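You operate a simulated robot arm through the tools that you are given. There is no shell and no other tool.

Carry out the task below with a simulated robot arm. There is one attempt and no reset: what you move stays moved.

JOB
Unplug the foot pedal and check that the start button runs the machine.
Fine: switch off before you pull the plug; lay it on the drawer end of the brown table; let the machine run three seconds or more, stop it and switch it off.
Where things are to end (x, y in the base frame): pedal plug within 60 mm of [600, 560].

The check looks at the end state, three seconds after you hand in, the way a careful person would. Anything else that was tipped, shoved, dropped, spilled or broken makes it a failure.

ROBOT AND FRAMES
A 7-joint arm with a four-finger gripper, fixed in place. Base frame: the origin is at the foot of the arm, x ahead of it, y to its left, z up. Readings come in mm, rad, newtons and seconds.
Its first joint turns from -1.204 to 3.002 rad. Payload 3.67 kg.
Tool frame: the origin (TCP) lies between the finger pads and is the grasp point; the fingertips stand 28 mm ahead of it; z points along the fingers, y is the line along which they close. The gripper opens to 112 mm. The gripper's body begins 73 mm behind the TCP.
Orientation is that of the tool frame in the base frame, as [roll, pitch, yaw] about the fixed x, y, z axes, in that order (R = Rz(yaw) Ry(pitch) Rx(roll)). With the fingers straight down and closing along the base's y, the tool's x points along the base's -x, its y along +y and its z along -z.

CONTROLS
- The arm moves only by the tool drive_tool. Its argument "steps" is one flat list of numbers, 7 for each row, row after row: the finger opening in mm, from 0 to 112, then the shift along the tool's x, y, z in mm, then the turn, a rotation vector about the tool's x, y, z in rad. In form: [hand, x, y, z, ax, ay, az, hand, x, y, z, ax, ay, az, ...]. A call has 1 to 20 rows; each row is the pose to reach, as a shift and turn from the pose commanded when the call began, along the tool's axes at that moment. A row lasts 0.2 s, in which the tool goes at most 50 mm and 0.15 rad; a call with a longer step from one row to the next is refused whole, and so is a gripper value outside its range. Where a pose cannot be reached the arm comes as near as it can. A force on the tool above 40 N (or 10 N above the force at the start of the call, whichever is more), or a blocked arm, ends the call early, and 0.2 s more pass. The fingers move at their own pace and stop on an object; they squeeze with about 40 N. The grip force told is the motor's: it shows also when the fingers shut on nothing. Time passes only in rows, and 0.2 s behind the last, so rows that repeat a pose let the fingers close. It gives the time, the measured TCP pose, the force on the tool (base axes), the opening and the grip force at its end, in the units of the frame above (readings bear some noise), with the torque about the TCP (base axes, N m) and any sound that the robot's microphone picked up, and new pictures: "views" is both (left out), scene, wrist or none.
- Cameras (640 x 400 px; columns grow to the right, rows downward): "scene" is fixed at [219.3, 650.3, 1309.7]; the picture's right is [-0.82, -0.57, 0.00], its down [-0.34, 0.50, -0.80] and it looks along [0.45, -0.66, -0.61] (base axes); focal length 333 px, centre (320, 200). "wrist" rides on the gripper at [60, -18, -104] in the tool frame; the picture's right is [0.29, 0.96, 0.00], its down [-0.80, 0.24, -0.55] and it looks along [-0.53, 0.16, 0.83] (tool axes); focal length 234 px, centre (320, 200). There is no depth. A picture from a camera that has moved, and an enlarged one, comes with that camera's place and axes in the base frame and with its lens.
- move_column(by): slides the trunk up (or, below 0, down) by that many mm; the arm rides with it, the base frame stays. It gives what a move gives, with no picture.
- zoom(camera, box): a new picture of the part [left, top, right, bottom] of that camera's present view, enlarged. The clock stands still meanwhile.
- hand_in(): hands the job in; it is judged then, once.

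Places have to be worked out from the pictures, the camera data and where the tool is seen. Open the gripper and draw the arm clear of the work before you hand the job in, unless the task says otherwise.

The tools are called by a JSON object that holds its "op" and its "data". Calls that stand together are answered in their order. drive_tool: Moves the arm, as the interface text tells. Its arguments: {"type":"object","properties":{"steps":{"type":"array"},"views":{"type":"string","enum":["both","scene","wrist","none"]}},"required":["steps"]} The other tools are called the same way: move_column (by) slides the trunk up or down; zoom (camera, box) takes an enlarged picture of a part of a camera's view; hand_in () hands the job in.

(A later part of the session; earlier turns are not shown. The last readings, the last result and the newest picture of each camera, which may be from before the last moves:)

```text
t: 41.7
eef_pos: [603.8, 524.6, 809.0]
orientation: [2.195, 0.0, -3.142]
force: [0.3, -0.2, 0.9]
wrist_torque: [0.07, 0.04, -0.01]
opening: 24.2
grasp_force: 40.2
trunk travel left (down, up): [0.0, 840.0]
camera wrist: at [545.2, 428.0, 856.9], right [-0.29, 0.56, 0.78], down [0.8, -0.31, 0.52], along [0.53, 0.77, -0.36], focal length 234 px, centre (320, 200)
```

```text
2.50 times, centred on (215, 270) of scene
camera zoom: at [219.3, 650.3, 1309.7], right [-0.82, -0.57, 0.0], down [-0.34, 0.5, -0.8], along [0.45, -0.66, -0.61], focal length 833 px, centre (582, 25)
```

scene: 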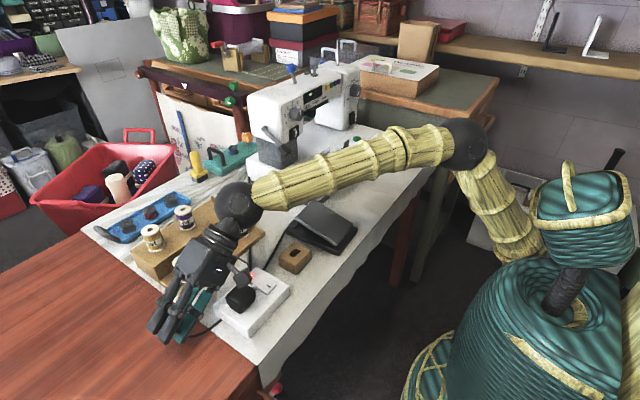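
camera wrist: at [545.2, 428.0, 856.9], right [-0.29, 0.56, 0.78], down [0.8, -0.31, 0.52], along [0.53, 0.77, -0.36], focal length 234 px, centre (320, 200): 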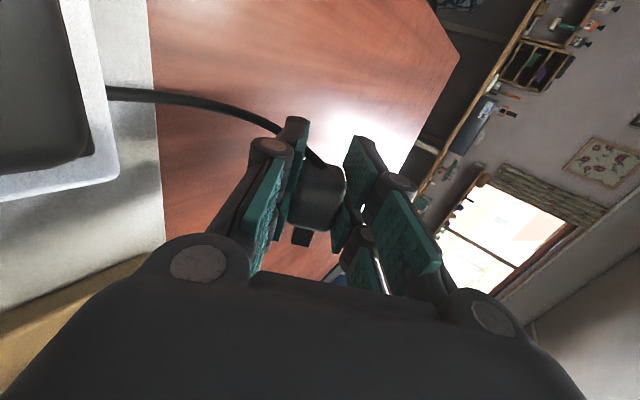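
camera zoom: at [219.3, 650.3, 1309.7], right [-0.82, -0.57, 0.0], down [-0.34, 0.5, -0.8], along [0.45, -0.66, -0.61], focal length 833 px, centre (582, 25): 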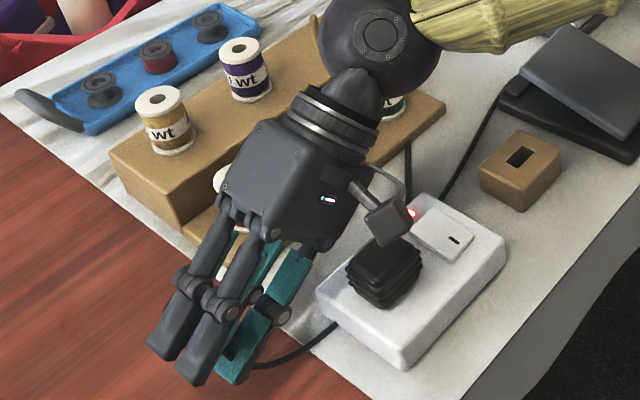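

The call was refused because the last row turned 0.16 rad, over the limit, and nothing moved. I'll send it again with even steps.

{"op": "drive_tool", "data": {"steps": [0, 0, 0, 0, 0, 0, 0.14, 0, 0, 0, 0, 0, 0, 0.28, 0, 0, 0, 0, 0, 0, 0.42, 0, 0, 0, 0, 0, 0, 0.56, 0, 0, 0, 0, 0, 0, 0.7, 0, 0, 0, 0, 0, 0, 0.84, 0, 0, 0, 0, 0, 0, 0.98, 0, 0, 0, 0, 0, 0, 0.98], "views": "both"}}

{"op": "zoom", "data": {"camera": "scene", "box": [130, 190, 300, 350]}}

```text
t: 43.7
eef_pos: [625.1, 498.4, 842.4]
orientation: [2.439, -0.77, 2.427]
force: [0.1, 0.6, -0.4]
wrist_torque: [-0.01, 0.0, 0.02]
opening: 24.3
grasp_force: 40.3
trunk travel left (down, up): [0.0, 840.0]
stopped in row 8: the arm was blocked; the commanded pose is now the measured one
camera wrist: at [575.8, 433.8, 932.9], right [0.65, 0.41, 0.64], down [0.62, -0.77, -0.14], along [0.44, 0.49, -0.75], focal length 234 px, centre (320, 200)
```

scene: 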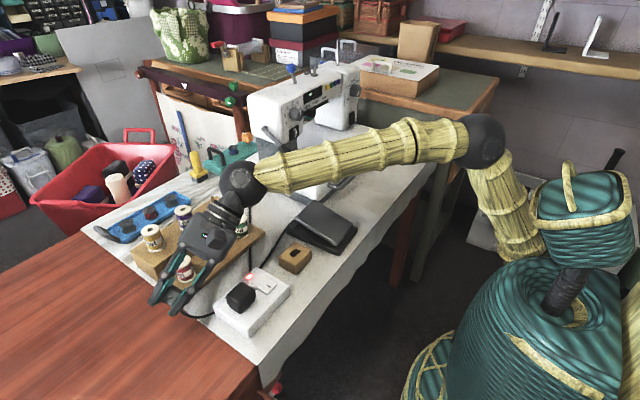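
wrist: 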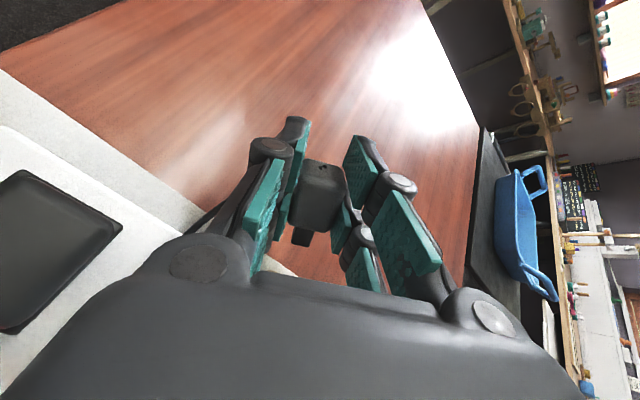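

```text
2.50 times, centred on (215, 270) of scene
camera zoom: at [219.3, 650.3, 1309.7], right [-0.82, -0.57, 0.0], down [-0.34, 0.5, -0.8], along [0.45, -0.66, -0.61], focal length 833 px, centre (582, 25)
```

zoom: 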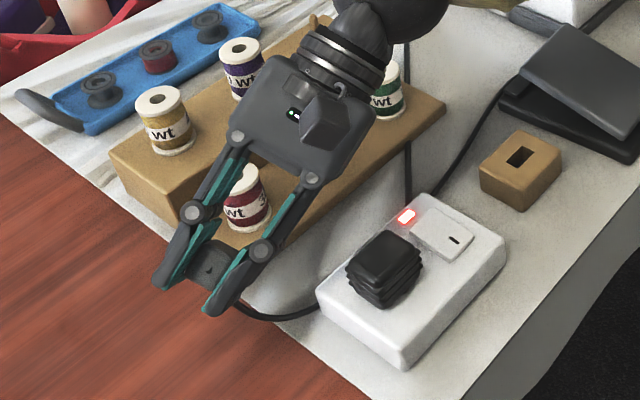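

The roll was reached but the arm sagged back to (625, 498, 842), still with no contact force. I'll lean a bit more first, which relieves the shoulder, then move to about (605, 528, 814).

{"op": "drive_tool", "data": {"steps": [0, 0, 0, 0, -0.054, 0.084, 0.002, 0, 0, 0, 0, -0.1084, 0.168, 0.0044, 0, 1.8, -7.1, 13.3, -0.1084, 0.168, 0.0044, 0, 3.7, -14.2, 26.6, -0.1084, 0.168, 0.0044, 0, 5.5, -21.4, 40, -0.1084, 0.168, 0.0044, 0, 5.5, -21.4, 40, -0.1084, 0.168, 0.0044], "views": "both"}}

{"op": "zoom", "data": {"camera": "scene", "box": [130, 190, 300, 350]}}

```text
t: 45.1
eef_pos: [604.3, 532.1, 806.6]
orientation: [2.21, -0.888, 2.603]
force: [0.5, -0.3, -0.4]
wrist_torque: [0.0, 0.01, 0.0]
opening: 24.4
grasp_force: 40.8
trunk travel left (down, up): [0.0, 840.0]
camera wrist: at [554.0, 451.4, 885.8], right [0.65, 0.28, 0.71], down [0.62, -0.73, -0.29], along [0.43, 0.63, -0.64], focal length 234 px, centre (320, 200)
```

scene: 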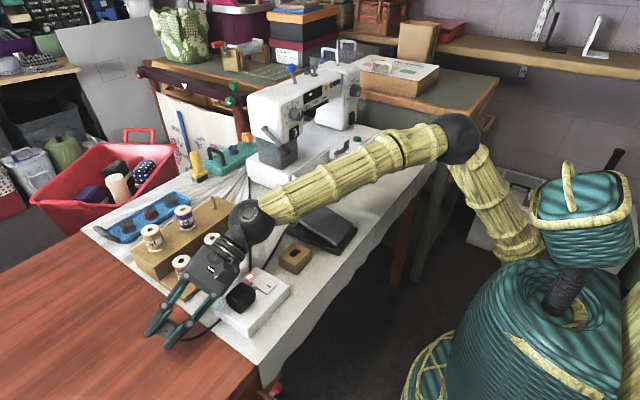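
wrist: 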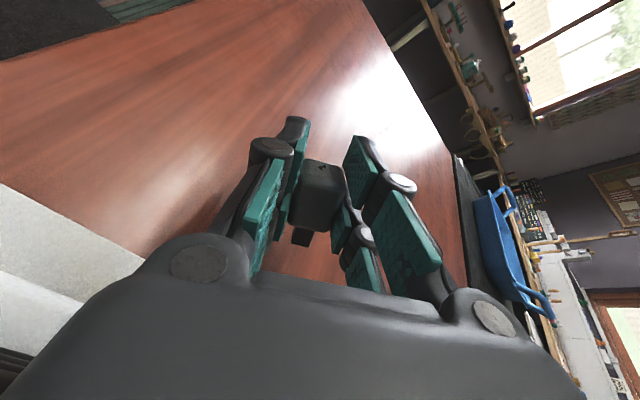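

```text
2.50 times, centred on (215, 270) of scene
camera zoom: at [219.3, 650.3, 1309.7], right [-0.82, -0.57, 0.0], down [-0.34, 0.5, -0.8], along [0.45, -0.66, -0.61], focal length 833 px, centre (582, 25)
```

zoom: 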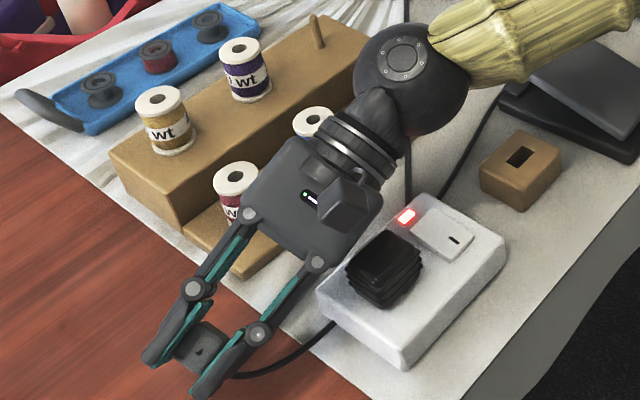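

The plug is now held at about (607, 535, 800), nose low, over the brown table. The lowest finger tip is near z ≈ 772 and I judge the table near 748. I lower in small steps and watch the force.

{"op": "drive_tool", "data": {"steps": [0, -6.2, -4.1, 3, 0, 0, 0, 0, -9.3, -6.1, 4.5, 0, 0, 0, 0, -11.6, -7.6, 5.6, 0, 0, 0, 0, -13.2, -8.6, 6.4, 0, 0, 0, 0, -13.2, -8.6, 6.4, 0, 0, 0], "views": "both"}}

{"op": "zoom", "data": {"camera": "scene", "box": [130, 270, 250, 370]}}

{"op": "zoom", "data": {"camera": "wrist", "box": [220, 100, 420, 290]}}

```text
t: 46.0
eef_pos: [606.4, 530.2, 794.9]
orientation: [2.196, -0.889, 2.605]
force: [7.4, 4.1, 10.2]
wrist_torque: [-1.02, 0.56, 0.53]
opening: 24.2
grasp_force: 39.7
trunk travel left (down, up): [0.0, 840.0]
stopped in row 4: the force on the tool passed its limit at 42 N (the readings are from after the stop); the commanded pose is now the measured one
camera wrist: at [555.9, 449.2, 873.9], right [0.65, 0.27, 0.71], down [0.62, -0.73, -0.29], along [0.44, 0.63, -0.64], focal length 234 px, centre (320, 200)
```

scene: 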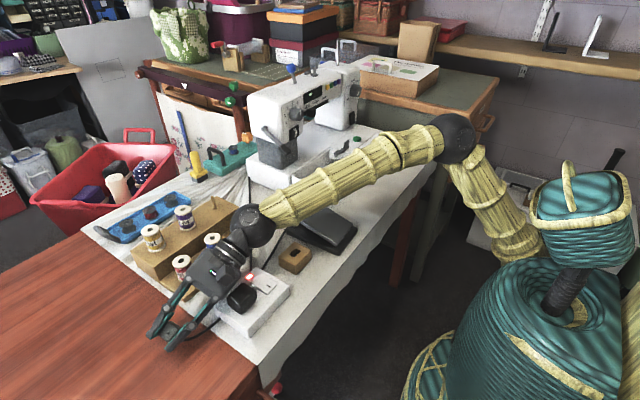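
wrist: 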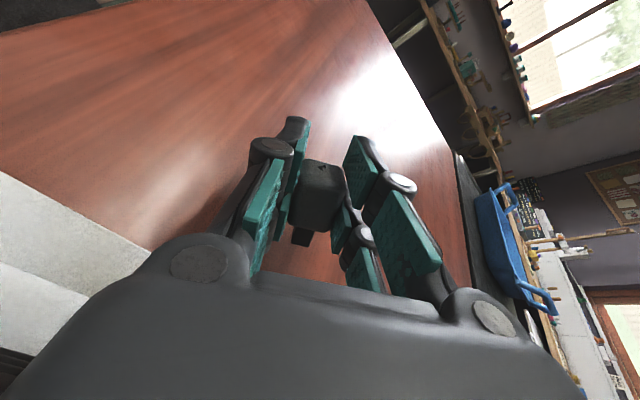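

```text
4.00 times, centred on (190, 320) of scene
camera zoom: at [219.3, 650.3, 1309.7], right [-0.82, -0.57, 0.0], down [-0.34, 0.5, -0.8], along [0.45, -0.66, -0.61], focal length 1333 px, centre (840, -280)
```

zoom: 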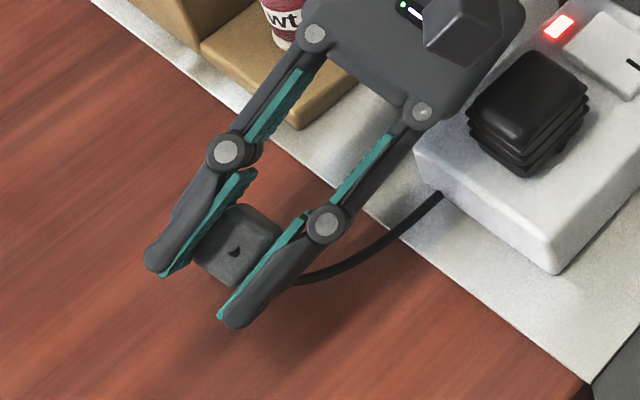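

```text
2.11 times, centred on (320, 195) of wrist
camera zoom: at [555.9, 449.2, 873.9], right [0.65, 0.27, 0.71], down [0.62, -0.73, -0.29], along [0.44, 0.63, -0.64], focal length 493 px, centre (320, 210)
```

zoom: 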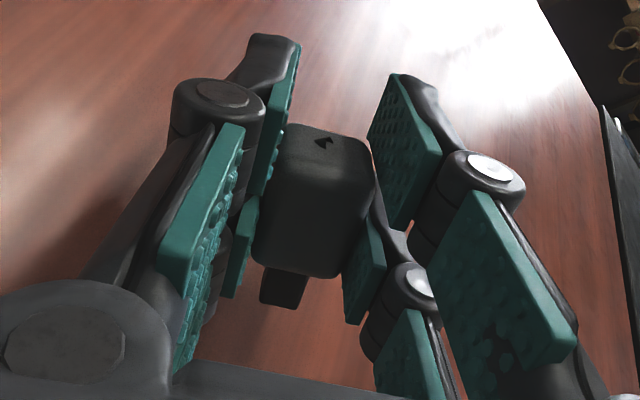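

The force limit tripped at z ≈ 795. Working out the torque puts the contact near (557, 440, 800), so the hand body's lower corner touched the black mains plug, not the table. I raise straight up by 14 mm at once.

{"op": "drive_tool", "data": {"steps": [0, 5.4, 3.5, -2.6, 0, 0, 0, 0, 10.9, 7.1, -5.3, 0, 0, 0, 0, 10.9, 7.1, -5.3, 0, 0, 0], "views": "both"}}

{"op": "zoom", "data": {"camera": "scene", "box": [180, 230, 310, 350]}}

```text
t: 46.8
eef_pos: [604.7, 530.3, 809.2]
orientation: [2.201, -0.889, 2.606]
force: [0.1, 0.1, 0.2]
wrist_torque: [0.04, -0.02, 0.01]
opening: 24.2
grasp_force: 39.8
trunk travel left (down, up): [0.0, 840.0]
camera wrist: at [555.1, 449.5, 887.0], right [0.65, 0.27, 0.71], down [0.62, -0.73, -0.29], along [0.44, 0.63, -0.64], focal length 234 px, centre (320, 200)
```

scene: 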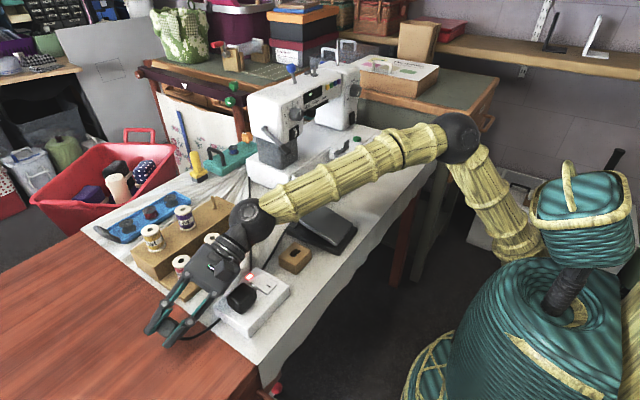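
wrist: 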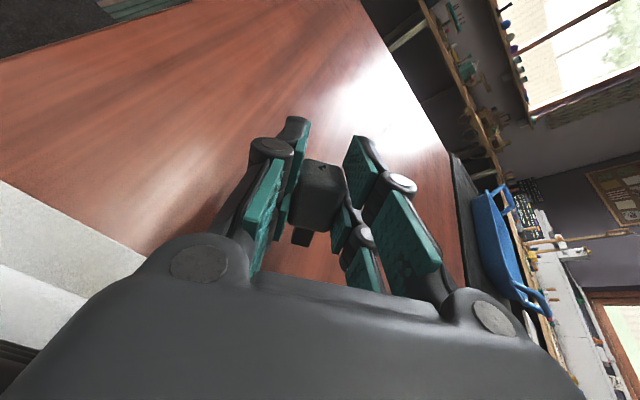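

```text
3.33 times, centred on (245, 290) of scene
camera zoom: at [219.3, 650.3, 1309.7], right [-0.82, -0.57, 0.0], down [-0.34, 0.5, -0.8], along [0.45, -0.66, -0.61], focal length 1111 px, centre (570, -100)
```

zoom: 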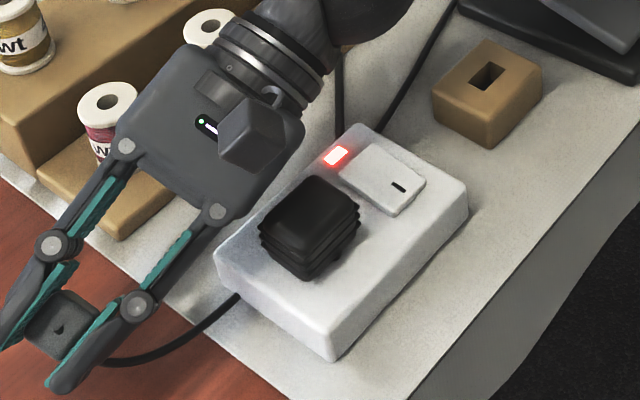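

The mains plug and power box are exactly where they were, and the lamp is still lit. To keep the hand body clear of that plug I'll shift to x ≈ 630, y ≈ 540 and lean a little less (about 60°).

{"op": "drive_tool", "data": {"steps": [0, -4, 12, 4, 0, 0, 0, 0, -8.3, 24.7, 8.3, 0, 0, 0, 0, -8.3, 24.7, 8.3, 0.038, -0.059, -0.001, 0, -8.3, 24.7, 8.3, 0.0758, -0.1177, -0.002, 0, -8.3, 24.7, 8.3, 0.0758, -0.1177, -0.002], "views": "both"}}

{"op": "zoom", "data": {"camera": "scene", "box": [130, 190, 300, 350]}}

```text
t: 48.2
eef_pos: [653.9, 514.6, 835.1]
orientation: [2.342, -0.841, 2.469]
force: [-0.1, 0.1, -1.0]
wrist_torque: [0.02, -0.02, 0.01]
opening: 24.2
grasp_force: 40.3
trunk travel left (down, up): [0.0, 840.0]
stopped in row 5: the arm was blocked; the commanded pose is now the measured one
camera wrist: at [603.1, 442.6, 921.2], right [0.67, 0.32, 0.67], down [0.6, -0.77, -0.22], along [0.45, 0.55, -0.71], focal length 234 px, centre (320, 200)
```

scene: 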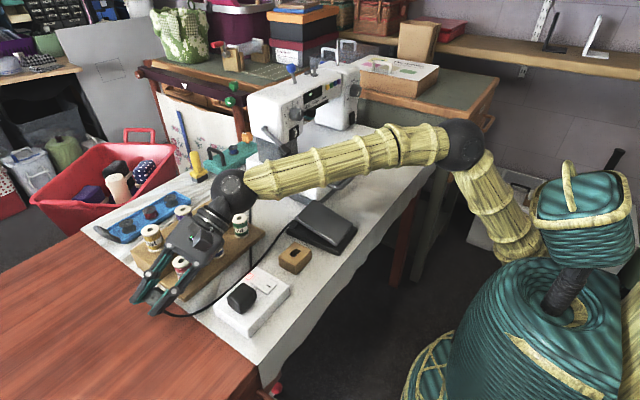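
wrist: 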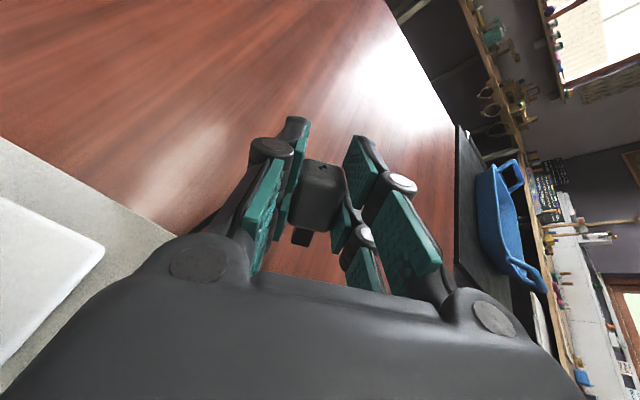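

```text
2.50 times, centred on (215, 270) of scene
camera zoom: at [219.3, 650.3, 1309.7], right [-0.82, -0.57, 0.0], down [-0.34, 0.5, -0.8], along [0.45, -0.66, -0.61], focal length 833 px, centre (582, 25)
```

zoom: 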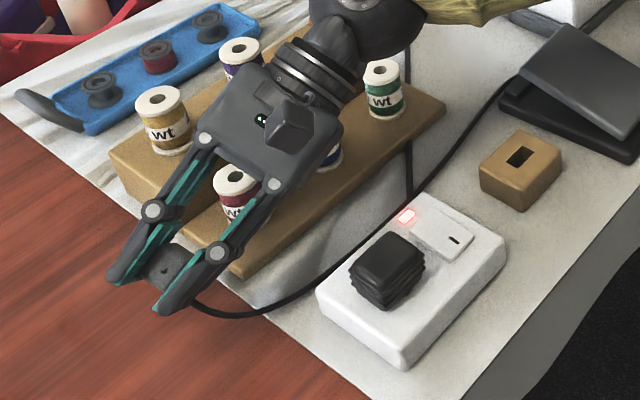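

Less lean let the shoulder bind again, at (654, 515, 835), still without contact. I'll lean back to about 68° and go to (622, 534, 812), where the hand clears both the mains plug and the spools.

{"op": "drive_tool", "data": {"steps": [0, 0, 0, 0, -0.052, 0.085, 0.004, 0, 2.5, -11.4, 8.7, -0.052, 0.085, 0.004, 0, 5, -22.9, 17.5, -0.052, 0.085, 0.004, 0, 7.5, -34.3, 26.2, -0.052, 0.085, 0.004, 0, 7.5, -34.3, 26.2, -0.052, 0.085, 0.004], "views": "both"}}

{"op": "zoom", "data": {"camera": "scene", "box": [130, 190, 300, 350]}}

```text
t: 49.4
eef_pos: [619.2, 537.5, 807.9]
orientation: [2.224, -0.895, 2.564]
force: [-0.8, 0.4, 0.5]
wrist_torque: [0.01, 0.0, 0.02]
opening: 24.3
grasp_force: 40.0
trunk travel left (down, up): [0.0, 840.0]
camera wrist: at [568.5, 457.1, 886.5], right [0.66, 0.26, 0.7], down [0.6, -0.74, -0.29], along [0.44, 0.62, -0.65], focal length 234 px, centre (320, 200)
```

scene: 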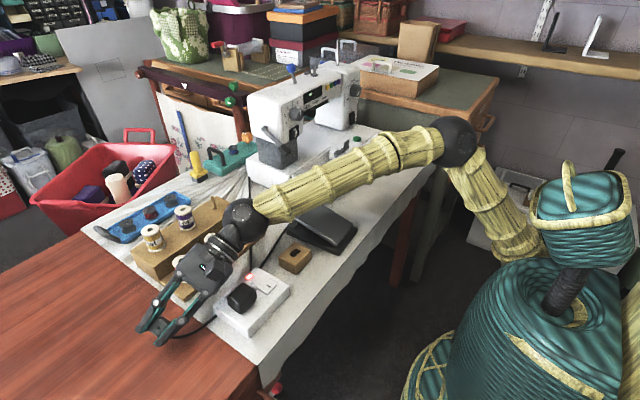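
wrist: 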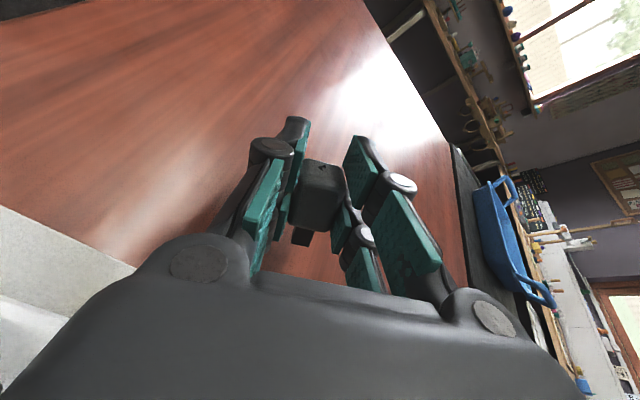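

```text
2.50 times, centred on (215, 270) of scene
camera zoom: at [219.3, 650.3, 1309.7], right [-0.82, -0.57, 0.0], down [-0.34, 0.5, -0.8], along [0.45, -0.66, -0.61], focal length 833 px, centre (582, 25)
```

zoom: 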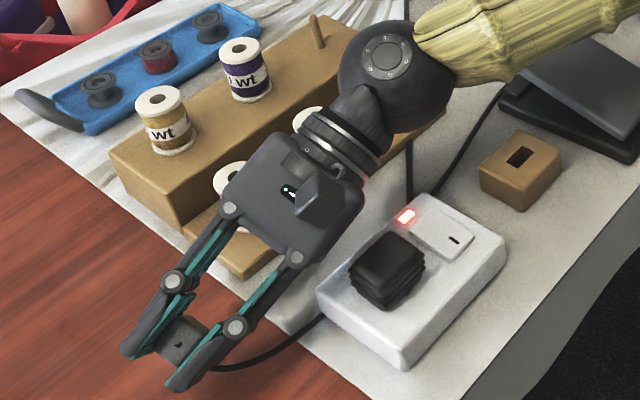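

Tracking is good at (619, 538, 808), with the plug near (622, 540, 802). I lower 10 mm more in two small steps.

{"op": "drive_tool", "data": {"steps": [0, -3.1, -2, 1.5, 0, 0, 0, 0, -5.5, -3.5, 2.7, 0, 0, 0, 0, -7.8, -5, 3.8, 0, 0, 0, 0, -7.8, -5, 3.8, 0, 0, 0], "views": "scene"}}

{"op": "zoom", "data": {"camera": "scene", "box": [130, 250, 270, 350]}}

```text
t: 50.4
eef_pos: [619.0, 538.8, 798.4]
orientation: [2.226, -0.898, 2.563]
force: [0.7, 0.4, -0.5]
wrist_torque: [0.01, 0.01, -0.02]
opening: 24.2
grasp_force: 40.1
trunk travel left (down, up): [0.0, 840.0]
```

scene: 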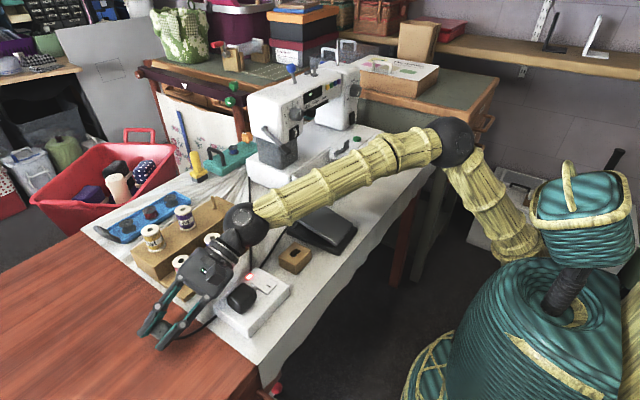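

```text
4.00 times, centred on (200, 300) of scene
camera zoom: at [219.3, 650.3, 1309.7], right [-0.82, -0.57, 0.0], down [-0.34, 0.5, -0.8], along [0.45, -0.66, -0.61], focal length 1333 px, centre (800, -200)
```

zoom: 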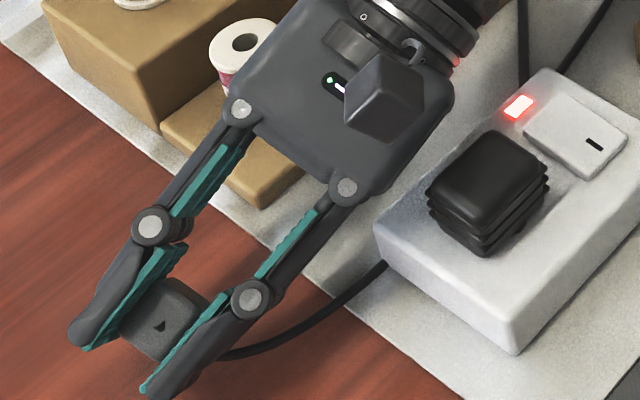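

No contact at z = 798. I'll try one more small move of +8 mm in y and −8 mm in z to shorten the drop while staying beyond the power box's edge.

{"op": "drive_tool", "data": {"steps": [0, -1.8, -1.3, 5.2, 0, 0, 0, 0, -3.5, -2.6, 10.4, 0, 0, 0, 0, -3.5, -2.6, 10.4, 0, 0, 0], "views": "both"}}

{"op": "zoom", "data": {"camera": "scene", "box": [130, 250, 270, 350]}}

```text
t: 51.2
eef_pos: [619.8, 546.3, 789.8]
orientation: [2.224, -0.897, 2.564]
force: [-0.2, 0.9, -0.6]
wrist_torque: [-0.01, 0.01, 0.01]
opening: 24.4
grasp_force: 39.4
trunk travel left (down, up): [0.0, 840.0]
camera wrist: at [569.2, 465.6, 868.5], right [0.66, 0.26, 0.7], down [0.6, -0.74, -0.29], along [0.44, 0.62, -0.65], focal length 234 px, centre (320, 200)
```

scene: 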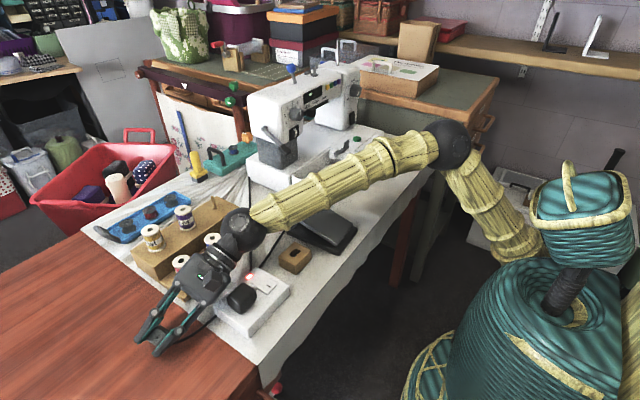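
wrist: 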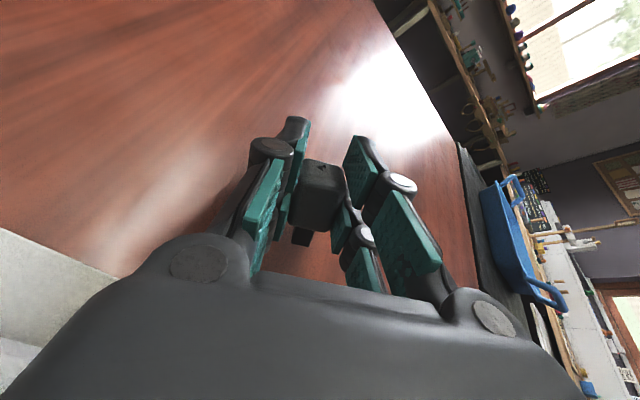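

```text
4.00 times, centred on (200, 300) of scene
camera zoom: at [219.3, 650.3, 1309.7], right [-0.82, -0.57, 0.0], down [-0.34, 0.5, -0.8], along [0.45, -0.66, -0.61], focal length 1333 px, centre (800, -200)
```

zoom: 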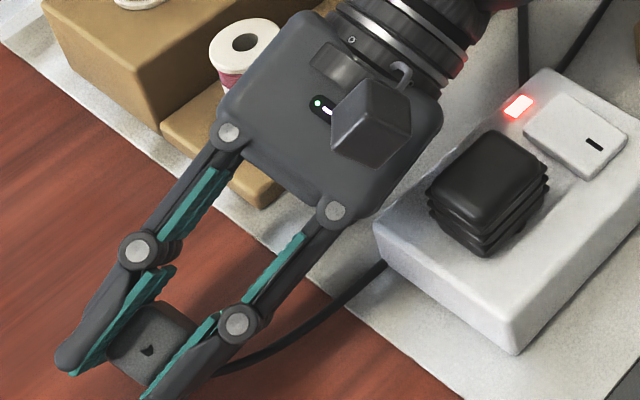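

The hand is at (620, 546, 790) with no load, and the plug is about 10 mm above the table near (623, 549). I open the fingers slightly to 38 mm to let it settle onto the table.

{"op": "drive_tool", "data": {"steps": [32, 0, 0, 0, 0, 0, 0, 38, 0, 0, 0, 0, 0, 0, 38, 0, 0, 0, 0, 0, 0], "views": "both"}}

{"op": "zoom", "data": {"camera": "scene", "box": [110, 280, 230, 370]}}

{"op": "zoom", "data": {"camera": "wrist", "box": [200, 100, 440, 290]}}

```text
t: 52.0
eef_pos: [620.2, 545.4, 790.8]
orientation: [2.224, -0.898, 2.565]
force: [-0.3, 0.3, 0.6]
wrist_torque: [0.0, -0.02, 0.02]
opening: 37.9
grasp_force: 0.0
trunk travel left (down, up): [0.0, 840.0]
camera wrist: at [569.3, 465.4, 868.6], right [0.66, 0.26, 0.7], down [0.6, -0.74, -0.29], along [0.44, 0.62, -0.65], focal length 234 px, centre (320, 200)
```

scene: 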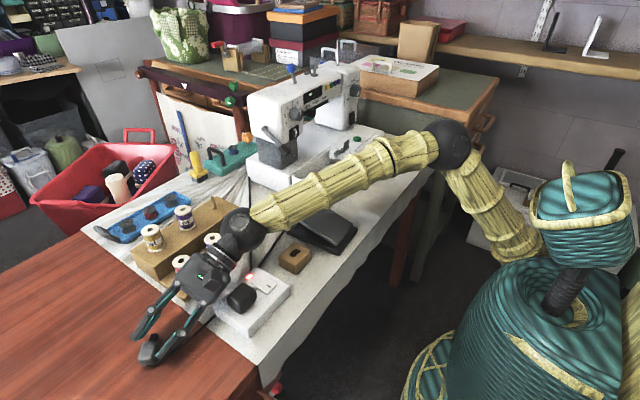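
wrist: 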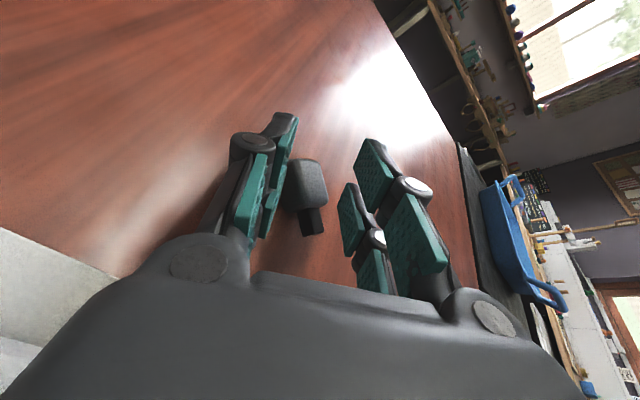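

```text
4.44 times, centred on (170, 325) of scene
camera zoom: at [219.3, 650.3, 1309.7], right [-0.82, -0.57, 0.0], down [-0.34, 0.5, -0.8], along [0.45, -0.66, -0.61], focal length 1481 px, centre (987, -356)
```

zoom: 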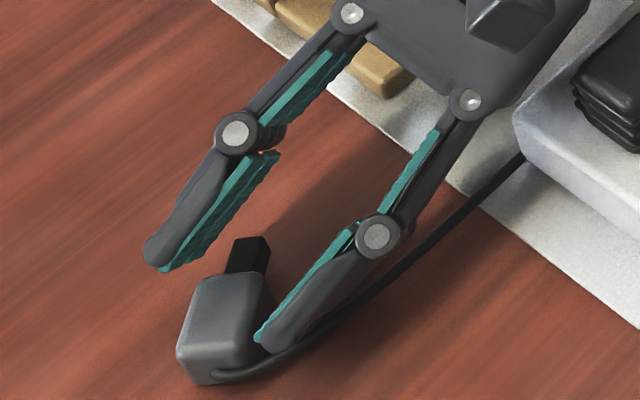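

```text
2.11 times, centred on (320, 195) of wrist
camera zoom: at [569.3, 465.4, 868.6], right [0.66, 0.26, 0.7], down [0.6, -0.74, -0.29], along [0.44, 0.62, -0.65], focal length 493 px, centre (320, 210)
```

zoom: 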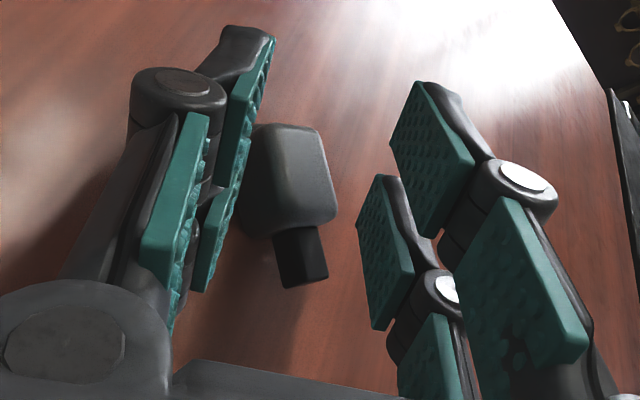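

The plug has settled on the brown table near (626, 571), about 28 mm from the mark, with its nose pointing away and the cable running back. I ease the fingers straight back 20 mm, then up.

{"op": "drive_tool", "data": {"steps": [38, 0, 0, -10, 0, 0, 0, 38, 0, 0, -20, 0, 0, 0, 38, 15.6, 9.9, -27.6, 0, 0, 0, 38, 39, 24.8, -39, 0, 0, 0, 38, 39, 24.8, -39, 0, 0, 0], "views": "both"}}

{"op": "zoom", "data": {"camera": "scene", "box": [110, 280, 230, 370]}}

```text
t: 53.2
eef_pos: [617.9, 527.9, 847.9]
orientation: [2.224, -0.896, 2.564]
force: [1.2, 0.2, 0.1]
wrist_torque: [-0.02, 0.0, 0.0]
opening: 38.1
grasp_force: 0.1
trunk travel left (down, up): [0.0, 840.0]
camera wrist: at [568.6, 447.8, 926.0], right [0.66, 0.26, 0.7], down [0.6, -0.74, -0.29], along [0.44, 0.62, -0.65], focal length 234 px, centre (320, 200)
```

scene: 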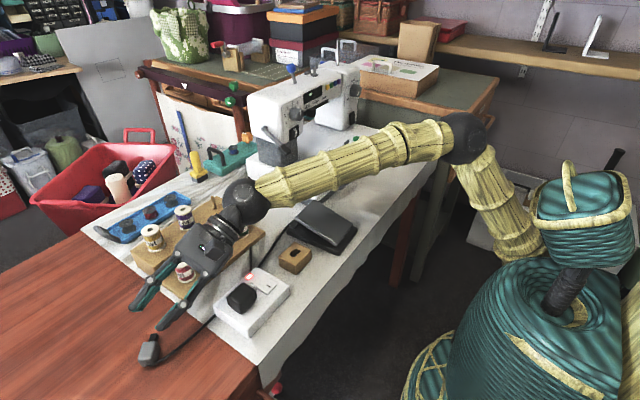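
wrist: 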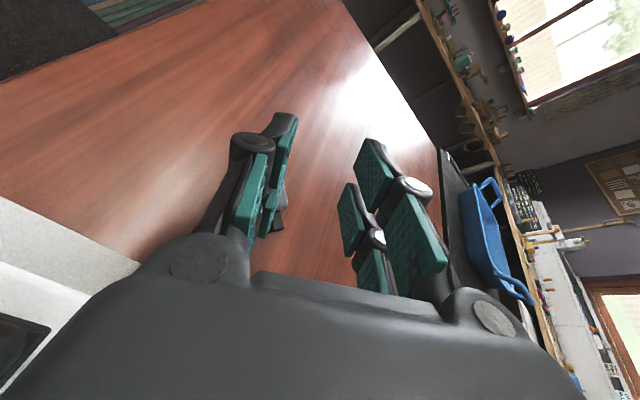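

```text
4.44 times, centred on (170, 325) of scene
camera zoom: at [219.3, 650.3, 1309.7], right [-0.82, -0.57, 0.0], down [-0.34, 0.5, -0.8], along [0.45, -0.66, -0.61], focal length 1481 px, centre (987, -356)
```

zoom: 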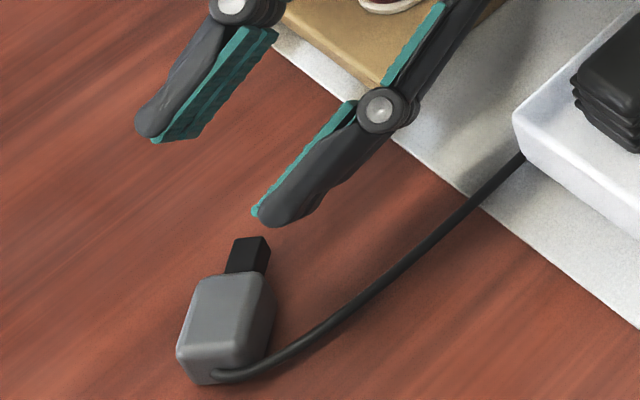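

The plug lies freely on the brown table at about (624, 573), 27 mm from the mark, and nothing else has moved. Now I raise the trunk 250 mm to lift the arm clear and return to the machine.

{"op": "move_column", "data": {"by": 250}}

{"op": "zoom", "data": {"camera": "scene", "box": [0, 0, 640, 400]}}

```text
t: 55.8
eef_pos: [620.5, 529.1, 1097.3]
orientation: [2.223, -0.896, 2.563]
force: [0.6, 0.1, -0.1]
wrist_torque: [0.0, 0.01, -0.02]
opening: 38.2
grasp_force: 0.0
trunk travel left (down, up): [-250.0, 590.0]
```

```text
1.00 times, centred on (320, 200) of scene (not enlarged: the box is as wide or as high as the picture)
camera zoom: at [219.3, 650.3, 1309.7], right [-0.82, -0.57, 0.0], down [-0.34, 0.5, -0.8], along [0.45, -0.66, -0.61], focal length 333 px, centre (320, 200)
```

zoom: 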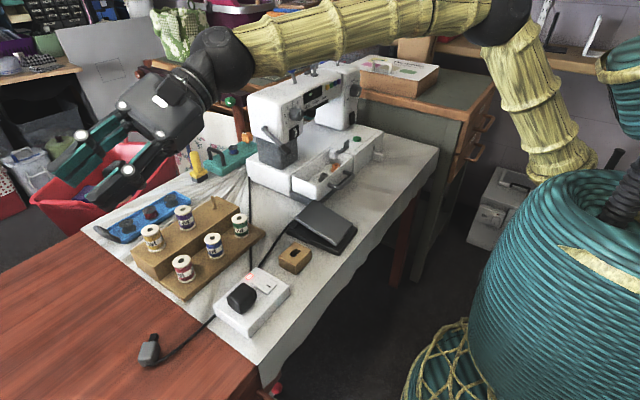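

The arm is well clear and the plug lies undisturbed. I bring the tool back toward (490, 99, 1097) while turning it to point straight down.

{"op": "drive_tool", "data": {"steps": [38, -7.2, -16.7, -36.6, 0.0991, -0.0519, -0.0832, 38, -14.3, -33.5, -73.1, 0.1982, -0.1037, -0.1663, 38, -21.5, -50.2, -109.7, 0.2973, -0.1556, -0.2495, 38, -28.6, -66.9, -146.3, 0.3964, -0.2075, -0.3326, 38, -35.8, -83.6, -182.8, 0.4955, -0.2593, -0.4158, 38, -42.9, -100.4, -219.4, 0.5945, -0.3112, -0.4989, 38, -50.1, -117.1, -255.9, 0.6936, -0.363, -0.5821, 38, -57.2, -133.8, -292.5, 0.7927, -0.4149, -0.6652, 38, -64.4, -150.5, -329.1, 0.8918, -0.4668, -0.7484, 38, -71.5, -167.3, -365.6, 0.9909, -0.5186, -0.8315, 38, -78.7, -184, -402.2, 1.09, -0.5705, -0.9147, 38, -78.7, -184, -402.2, 1.09, -0.5705, -0.9147], "views": "scene"}}

```text
t: 58.4
eef_pos: [488.5, 97.2, 1099.9]
orientation: [-3.141, 0.0, 3.14]
force: [1.1, 0.1, -0.1]
wrist_torque: [0.05, -0.02, -0.03]
opening: 37.8
grasp_force: 0.0
trunk travel left (down, up): [-250.0, 590.0]
```

scene: 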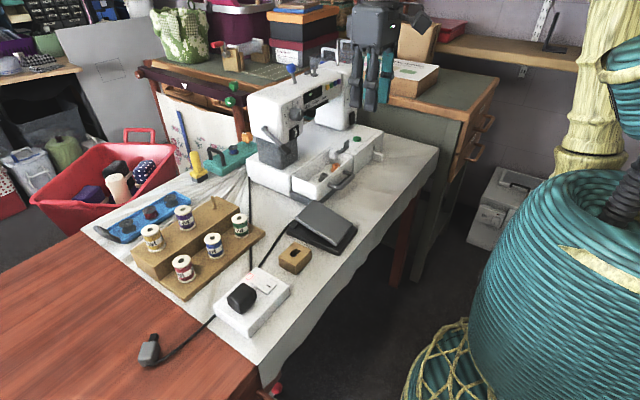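

The tool is level at (489, 97, 1100) and moves freely. Next I switch the machine on by pressing the rocker's lower ("I") half, approaching with closed fingers tilted 0.4 rad to keep the rear finger above the machine bed. First I go to (600, −271, 900).

{"op": "drive_tool", "data": {"steps": [0, -11.2, -36.8, 20, 0, -0.04, 0, 0, -22.4, -73.6, 40, 0, -0.08, 0, 0, -33.6, -110.4, 60, 0, -0.12, 0, 0, -44.8, -147.2, 80, 0, -0.16, 0, 0, -56, -184, 100, 0, -0.2, 0, 0, -67.2, -220.8, 120, 0, -0.24, 0, 0, -78.4, -257.6, 140, 0, -0.28, 0, 0, -89.6, -294.4, 160, 0, -0.32, 0, 0, -100.8, -331.2, 180, 0, -0.36, 0, 0, -112, -368, 200, 0, -0.4, 0, 0, -112, -368, 200, 0, -0.4, 0], "views": "both"}}

{"op": "zoom", "data": {"camera": "scene", "box": [330, 70, 430, 170]}}

```text
t: 60.8
eef_pos: [600.2, -271.4, 896.1]
orientation: [3.14, 0.399, -3.141]
force: [-0.8, 0.0, 0.6]
wrist_torque: [-0.01, -0.02, 0.0]
opening: 0.3
grasp_force: 36.2
trunk travel left (down, up): [-250.0, 590.0]
camera wrist: at [504.6, -290.7, 969.4], right [-0.27, 0.96, -0.11], down [0.52, 0.24, 0.82], along [0.81, 0.16, -0.56], focal length 234 px, centre (320, 200)
```

scene: 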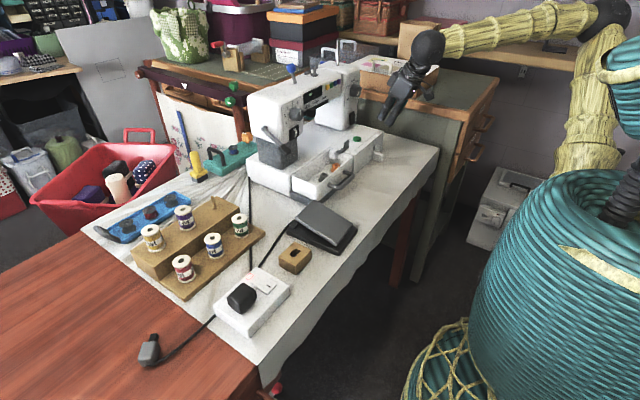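
wrist: 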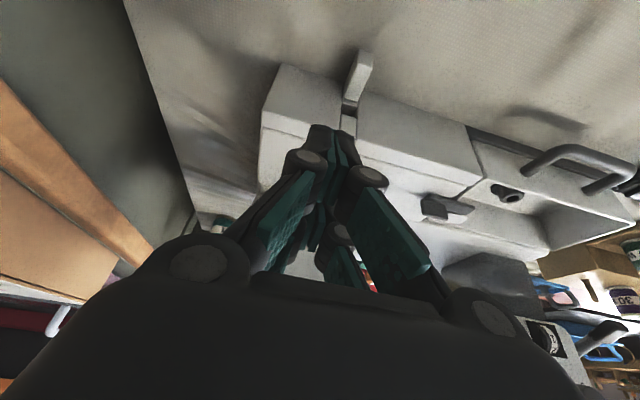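

```text
4.00 times, centred on (380, 120) of scene
camera zoom: at [219.3, 650.3, 1309.7], right [-0.82, -0.57, 0.0], down [-0.34, 0.5, -0.8], along [0.45, -0.66, -0.61], focal length 1333 px, centre (80, 520)
```

zoom: 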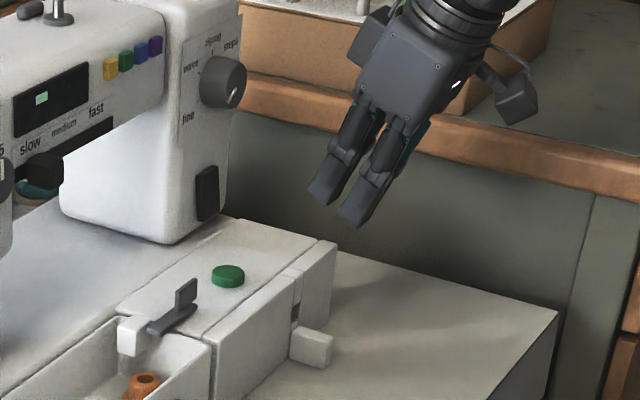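

The hand is in place. I move to (665, −271, 867), about 30 mm short of the rocker's lower half, and check the clearances to the bed and the pillar.

{"op": "drive_tool", "data": {"steps": [0, -24.3, 0, 26, 0, 0, 0, 0, -48.6, 0, 52, 0, 0, 0, 0, -48.6, 0, 52, 0, 0, 0], "views": "both"}}

{"op": "zoom", "data": {"camera": "scene", "box": [335, 70, 395, 140]}}

```text
t: 61.6
eef_pos: [665.2, -270.6, 865.9]
orientation: [3.139, 0.398, 3.14]
force: [-0.2, 0.2, 1.1]
wrist_torque: [-0.06, 0.01, 0.0]
opening: 0.2
grasp_force: 35.8
trunk travel left (down, up): [-250.0, 590.0]
camera wrist: at [570.1, -289.8, 939.8], right [-0.26, 0.96, -0.11], down [0.52, 0.24, 0.82], along [0.81, 0.16, -0.56], focal length 234 px, centre (320, 200)
```

scene: 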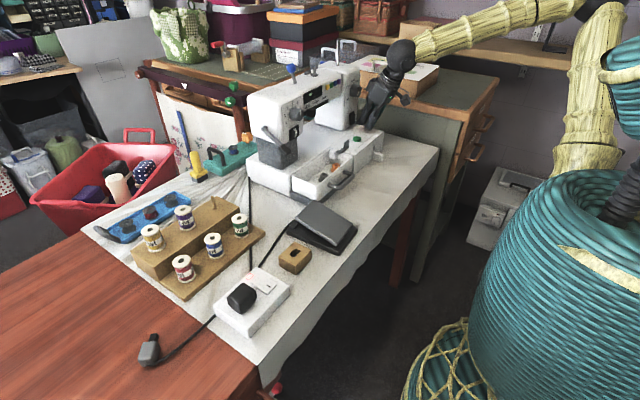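
wrist: 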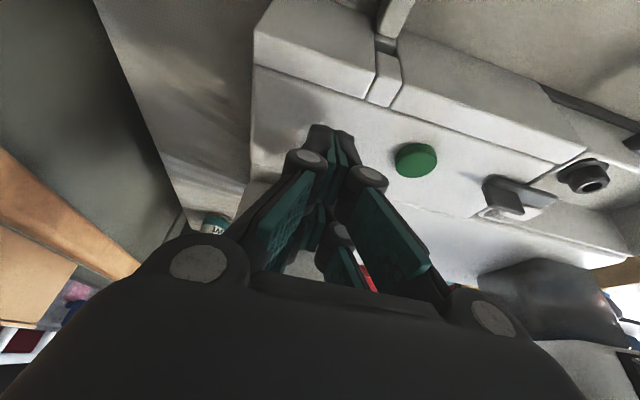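

```text
5.71 times, centred on (365, 105) of scene
camera zoom: at [219.3, 650.3, 1309.7], right [-0.82, -0.57, 0.0], down [-0.34, 0.5, -0.8], along [0.45, -0.66, -0.61], focal length 1904 px, centre (63, 743)
```

zoom: 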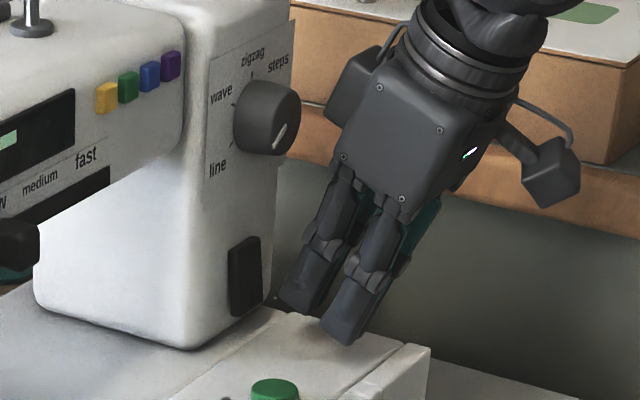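

In this view the hand's second sensor box would reach the stitch-selector knob with a 0.4 tilt. I'll tilt to 0.5, which clears the knob by about 13 mm and the bed by about 8 mm, then press the lower half slowly.

{"op": "drive_tool", "data": {"steps": [0, 0.8, 0, 1.8, 0, -0.1, 0, 0, -8.4, 0, 5.7, 0, -0.1, 0, 0, -15.8, 0, 8.8, 0, -0.1, 0, 0, -19.5, 0, 10.4, 0, -0.1, 0, 0, -22.2, 0, 11.5, 0, -0.1, 0, 0, -24.1, 0, 12.3, 0, -0.1, 0], "views": "both"}}

{"op": "zoom", "data": {"camera": "scene", "box": [335, 70, 395, 140]}}

```text
t: 63.0
eef_pos: [686.8, -271.0, 863.1]
orientation: [-3.14, 0.491, -3.141]
force: [-26.4, -8.0, 1.8]
wrist_torque: [-0.2, 0.23, -0.3]
opening: 6.1
grasp_force: 35.8
trunk travel left (down, up): [-250.0, 590.0]
stopped in row 6: the force on the tool passed its limit at 49 N (the readings are from after the stop); the commanded pose is now the measured one
camera wrist: at [585.5, -289.1, 928.2], right [-0.25, 0.96, -0.14], down [0.44, 0.24, 0.86], along [0.86, 0.16, -0.48], focal length 234 px, centre (320, 200)
```

scene: 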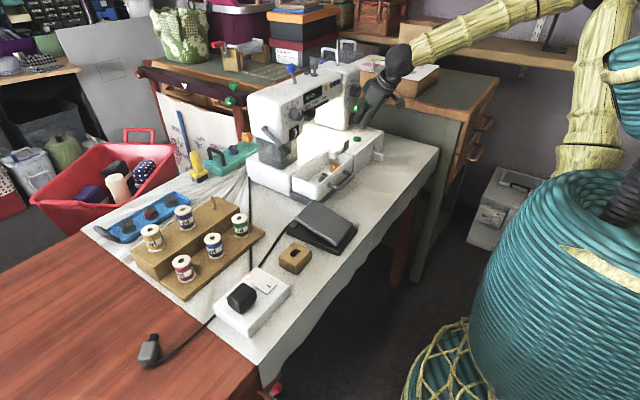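
wrist: 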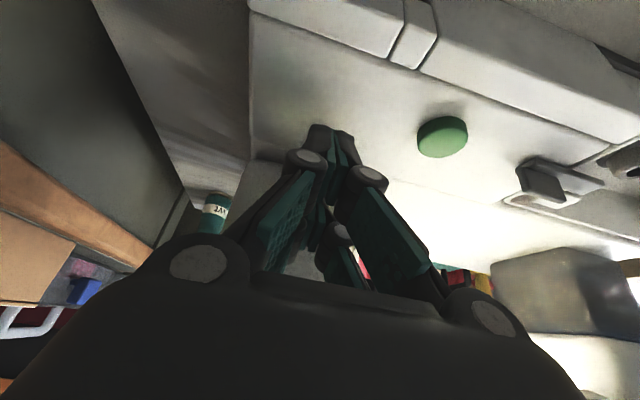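

```text
5.71 times, centred on (365, 105) of scene
camera zoom: at [219.3, 650.3, 1309.7], right [-0.82, -0.57, 0.0], down [-0.34, 0.5, -0.8], along [0.45, -0.66, -0.61], focal length 1904 px, centre (63, 743)
```

zoom: 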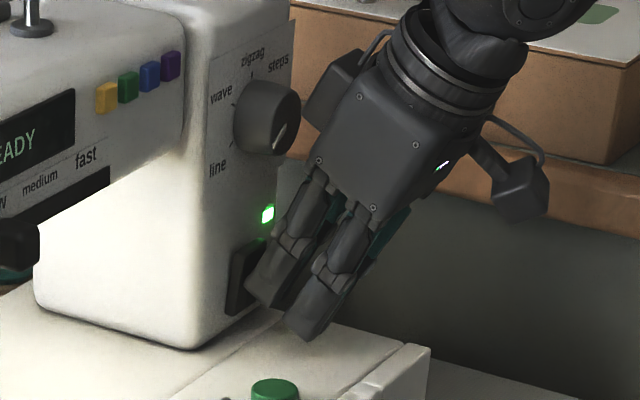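

The lamp, LED and READY display are on again, so the machine is powered with the pedal unplugged. I back off the rocker and go level above the green start button at about (655, −212, 930).

{"op": "drive_tool", "data": {"steps": [0, 15, 0, -13, 0, 0, 0, 0, 35, 0, -30, 0, 0, 0, 0, 21, 0, -56, 0, 0.1, 0, 0, 6.8, 0, -83, 0, 0.2, 0, 0, 1.7, 30, -78.6, 0, 0.3, 0, 0, -3.3, 59, -74.2, 0, 0.4, 0, 0, -3.3, 59, -74.2, 0, 0.49, 0, 0, -3.3, 59, -74.2, 0, 0.49, 0], "views": "both"}}

{"op": "zoom", "data": {"camera": "scene", "box": [280, 60, 400, 160]}}

{"op": "zoom", "data": {"camera": "wrist", "box": [220, 60, 460, 210]}}

```text
t: 64.8
eef_pos: [658.5, -211.5, 929.2]
orientation: [3.141, 0.0, 3.141]
force: [0.0, 0.0, -0.2]
wrist_torque: [-0.01, 0.0, -0.03]
opening: 0.0
grasp_force: 35.8
trunk travel left (down, up): [-250.0, 590.0]
camera wrist: at [597.4, -230.9, 1035.0], right [-0.29, 0.96, 0.0], down [0.8, 0.24, 0.55], along [0.53, 0.16, -0.83], focal length 234 px, centre (320, 200)
```

scene: 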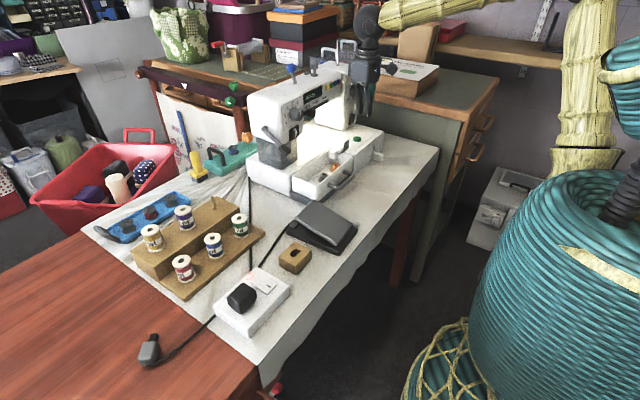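
wrist: 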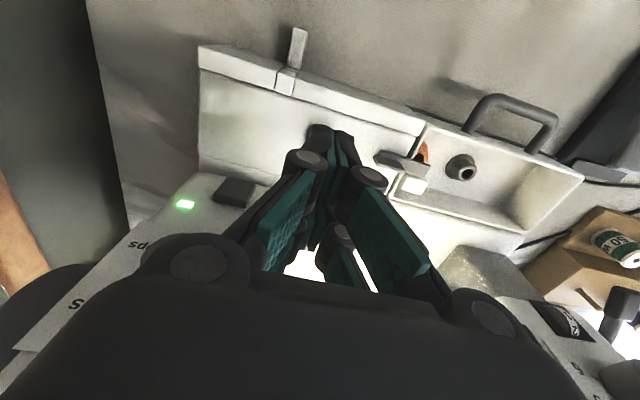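

```text
4.00 times, centred on (340, 110) of scene
camera zoom: at [219.3, 650.3, 1309.7], right [-0.82, -0.57, 0.0], down [-0.34, 0.5, -0.8], along [0.45, -0.66, -0.61], focal length 1333 px, centre (240, 560)
```

zoom: 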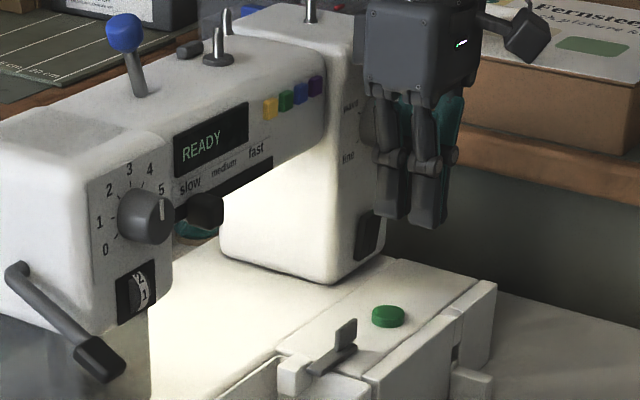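

```text
2.67 times, centred on (340, 135) of wrist
camera zoom: at [597.4, -230.9, 1035.0], right [-0.29, 0.96, 0.0], down [0.8, 0.24, 0.55], along [0.53, 0.16, -0.83], focal length 624 px, centre (267, 373)
```

zoom: 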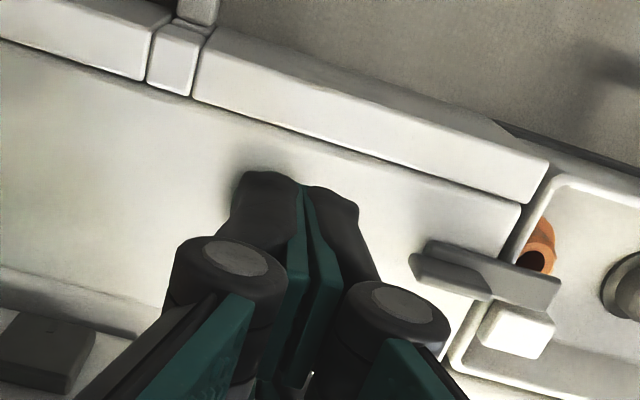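

READY is showing and the fingertip (prong A at about x 666, y −211) is over the button at (668, −212). I descend to just above it.

{"op": "drive_tool", "data": {"steps": [0, 0, 0, 30, 0, 0, 0, 0, 0, 0, 55, 0, 0, 0, 0, 0, 0, 68, 0, 0, 0, 0, 0, 0, 73, 0, 0, 0], "views": "scene"}}

{"op": "zoom", "data": {"camera": "scene", "box": [330, 110, 400, 170]}}

```text
t: 65.8
eef_pos: [658.4, -211.6, 855.2]
orientation: [-3.142, 0.002, 3.141]
force: [-0.2, 0.3, -0.2]
wrist_torque: [0.01, 0.0, -0.01]
opening: 0.3
grasp_force: 35.7
trunk travel left (down, up): [-250.0, 590.0]
```

scene: 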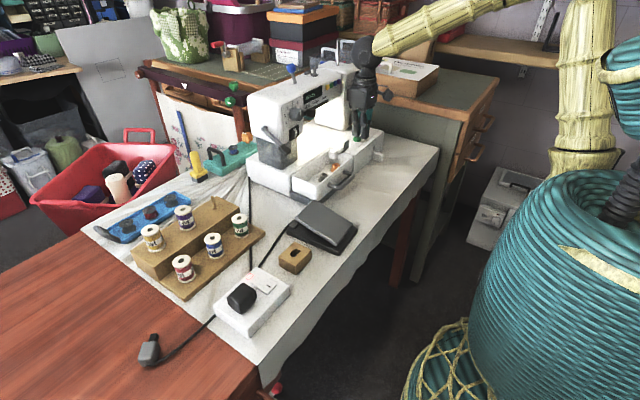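

```text
6.67 times, centred on (365, 140) of scene
camera zoom: at [219.3, 650.3, 1309.7], right [-0.82, -0.57, 0.0], down [-0.34, 0.5, -0.8], along [0.45, -0.66, -0.61], focal length 2222 px, centre (20, 600)
```

zoom: 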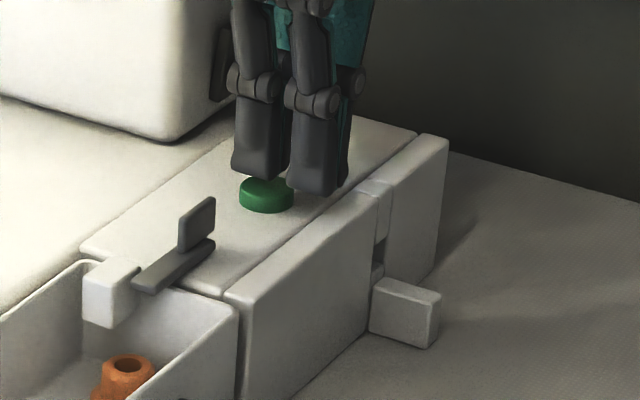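

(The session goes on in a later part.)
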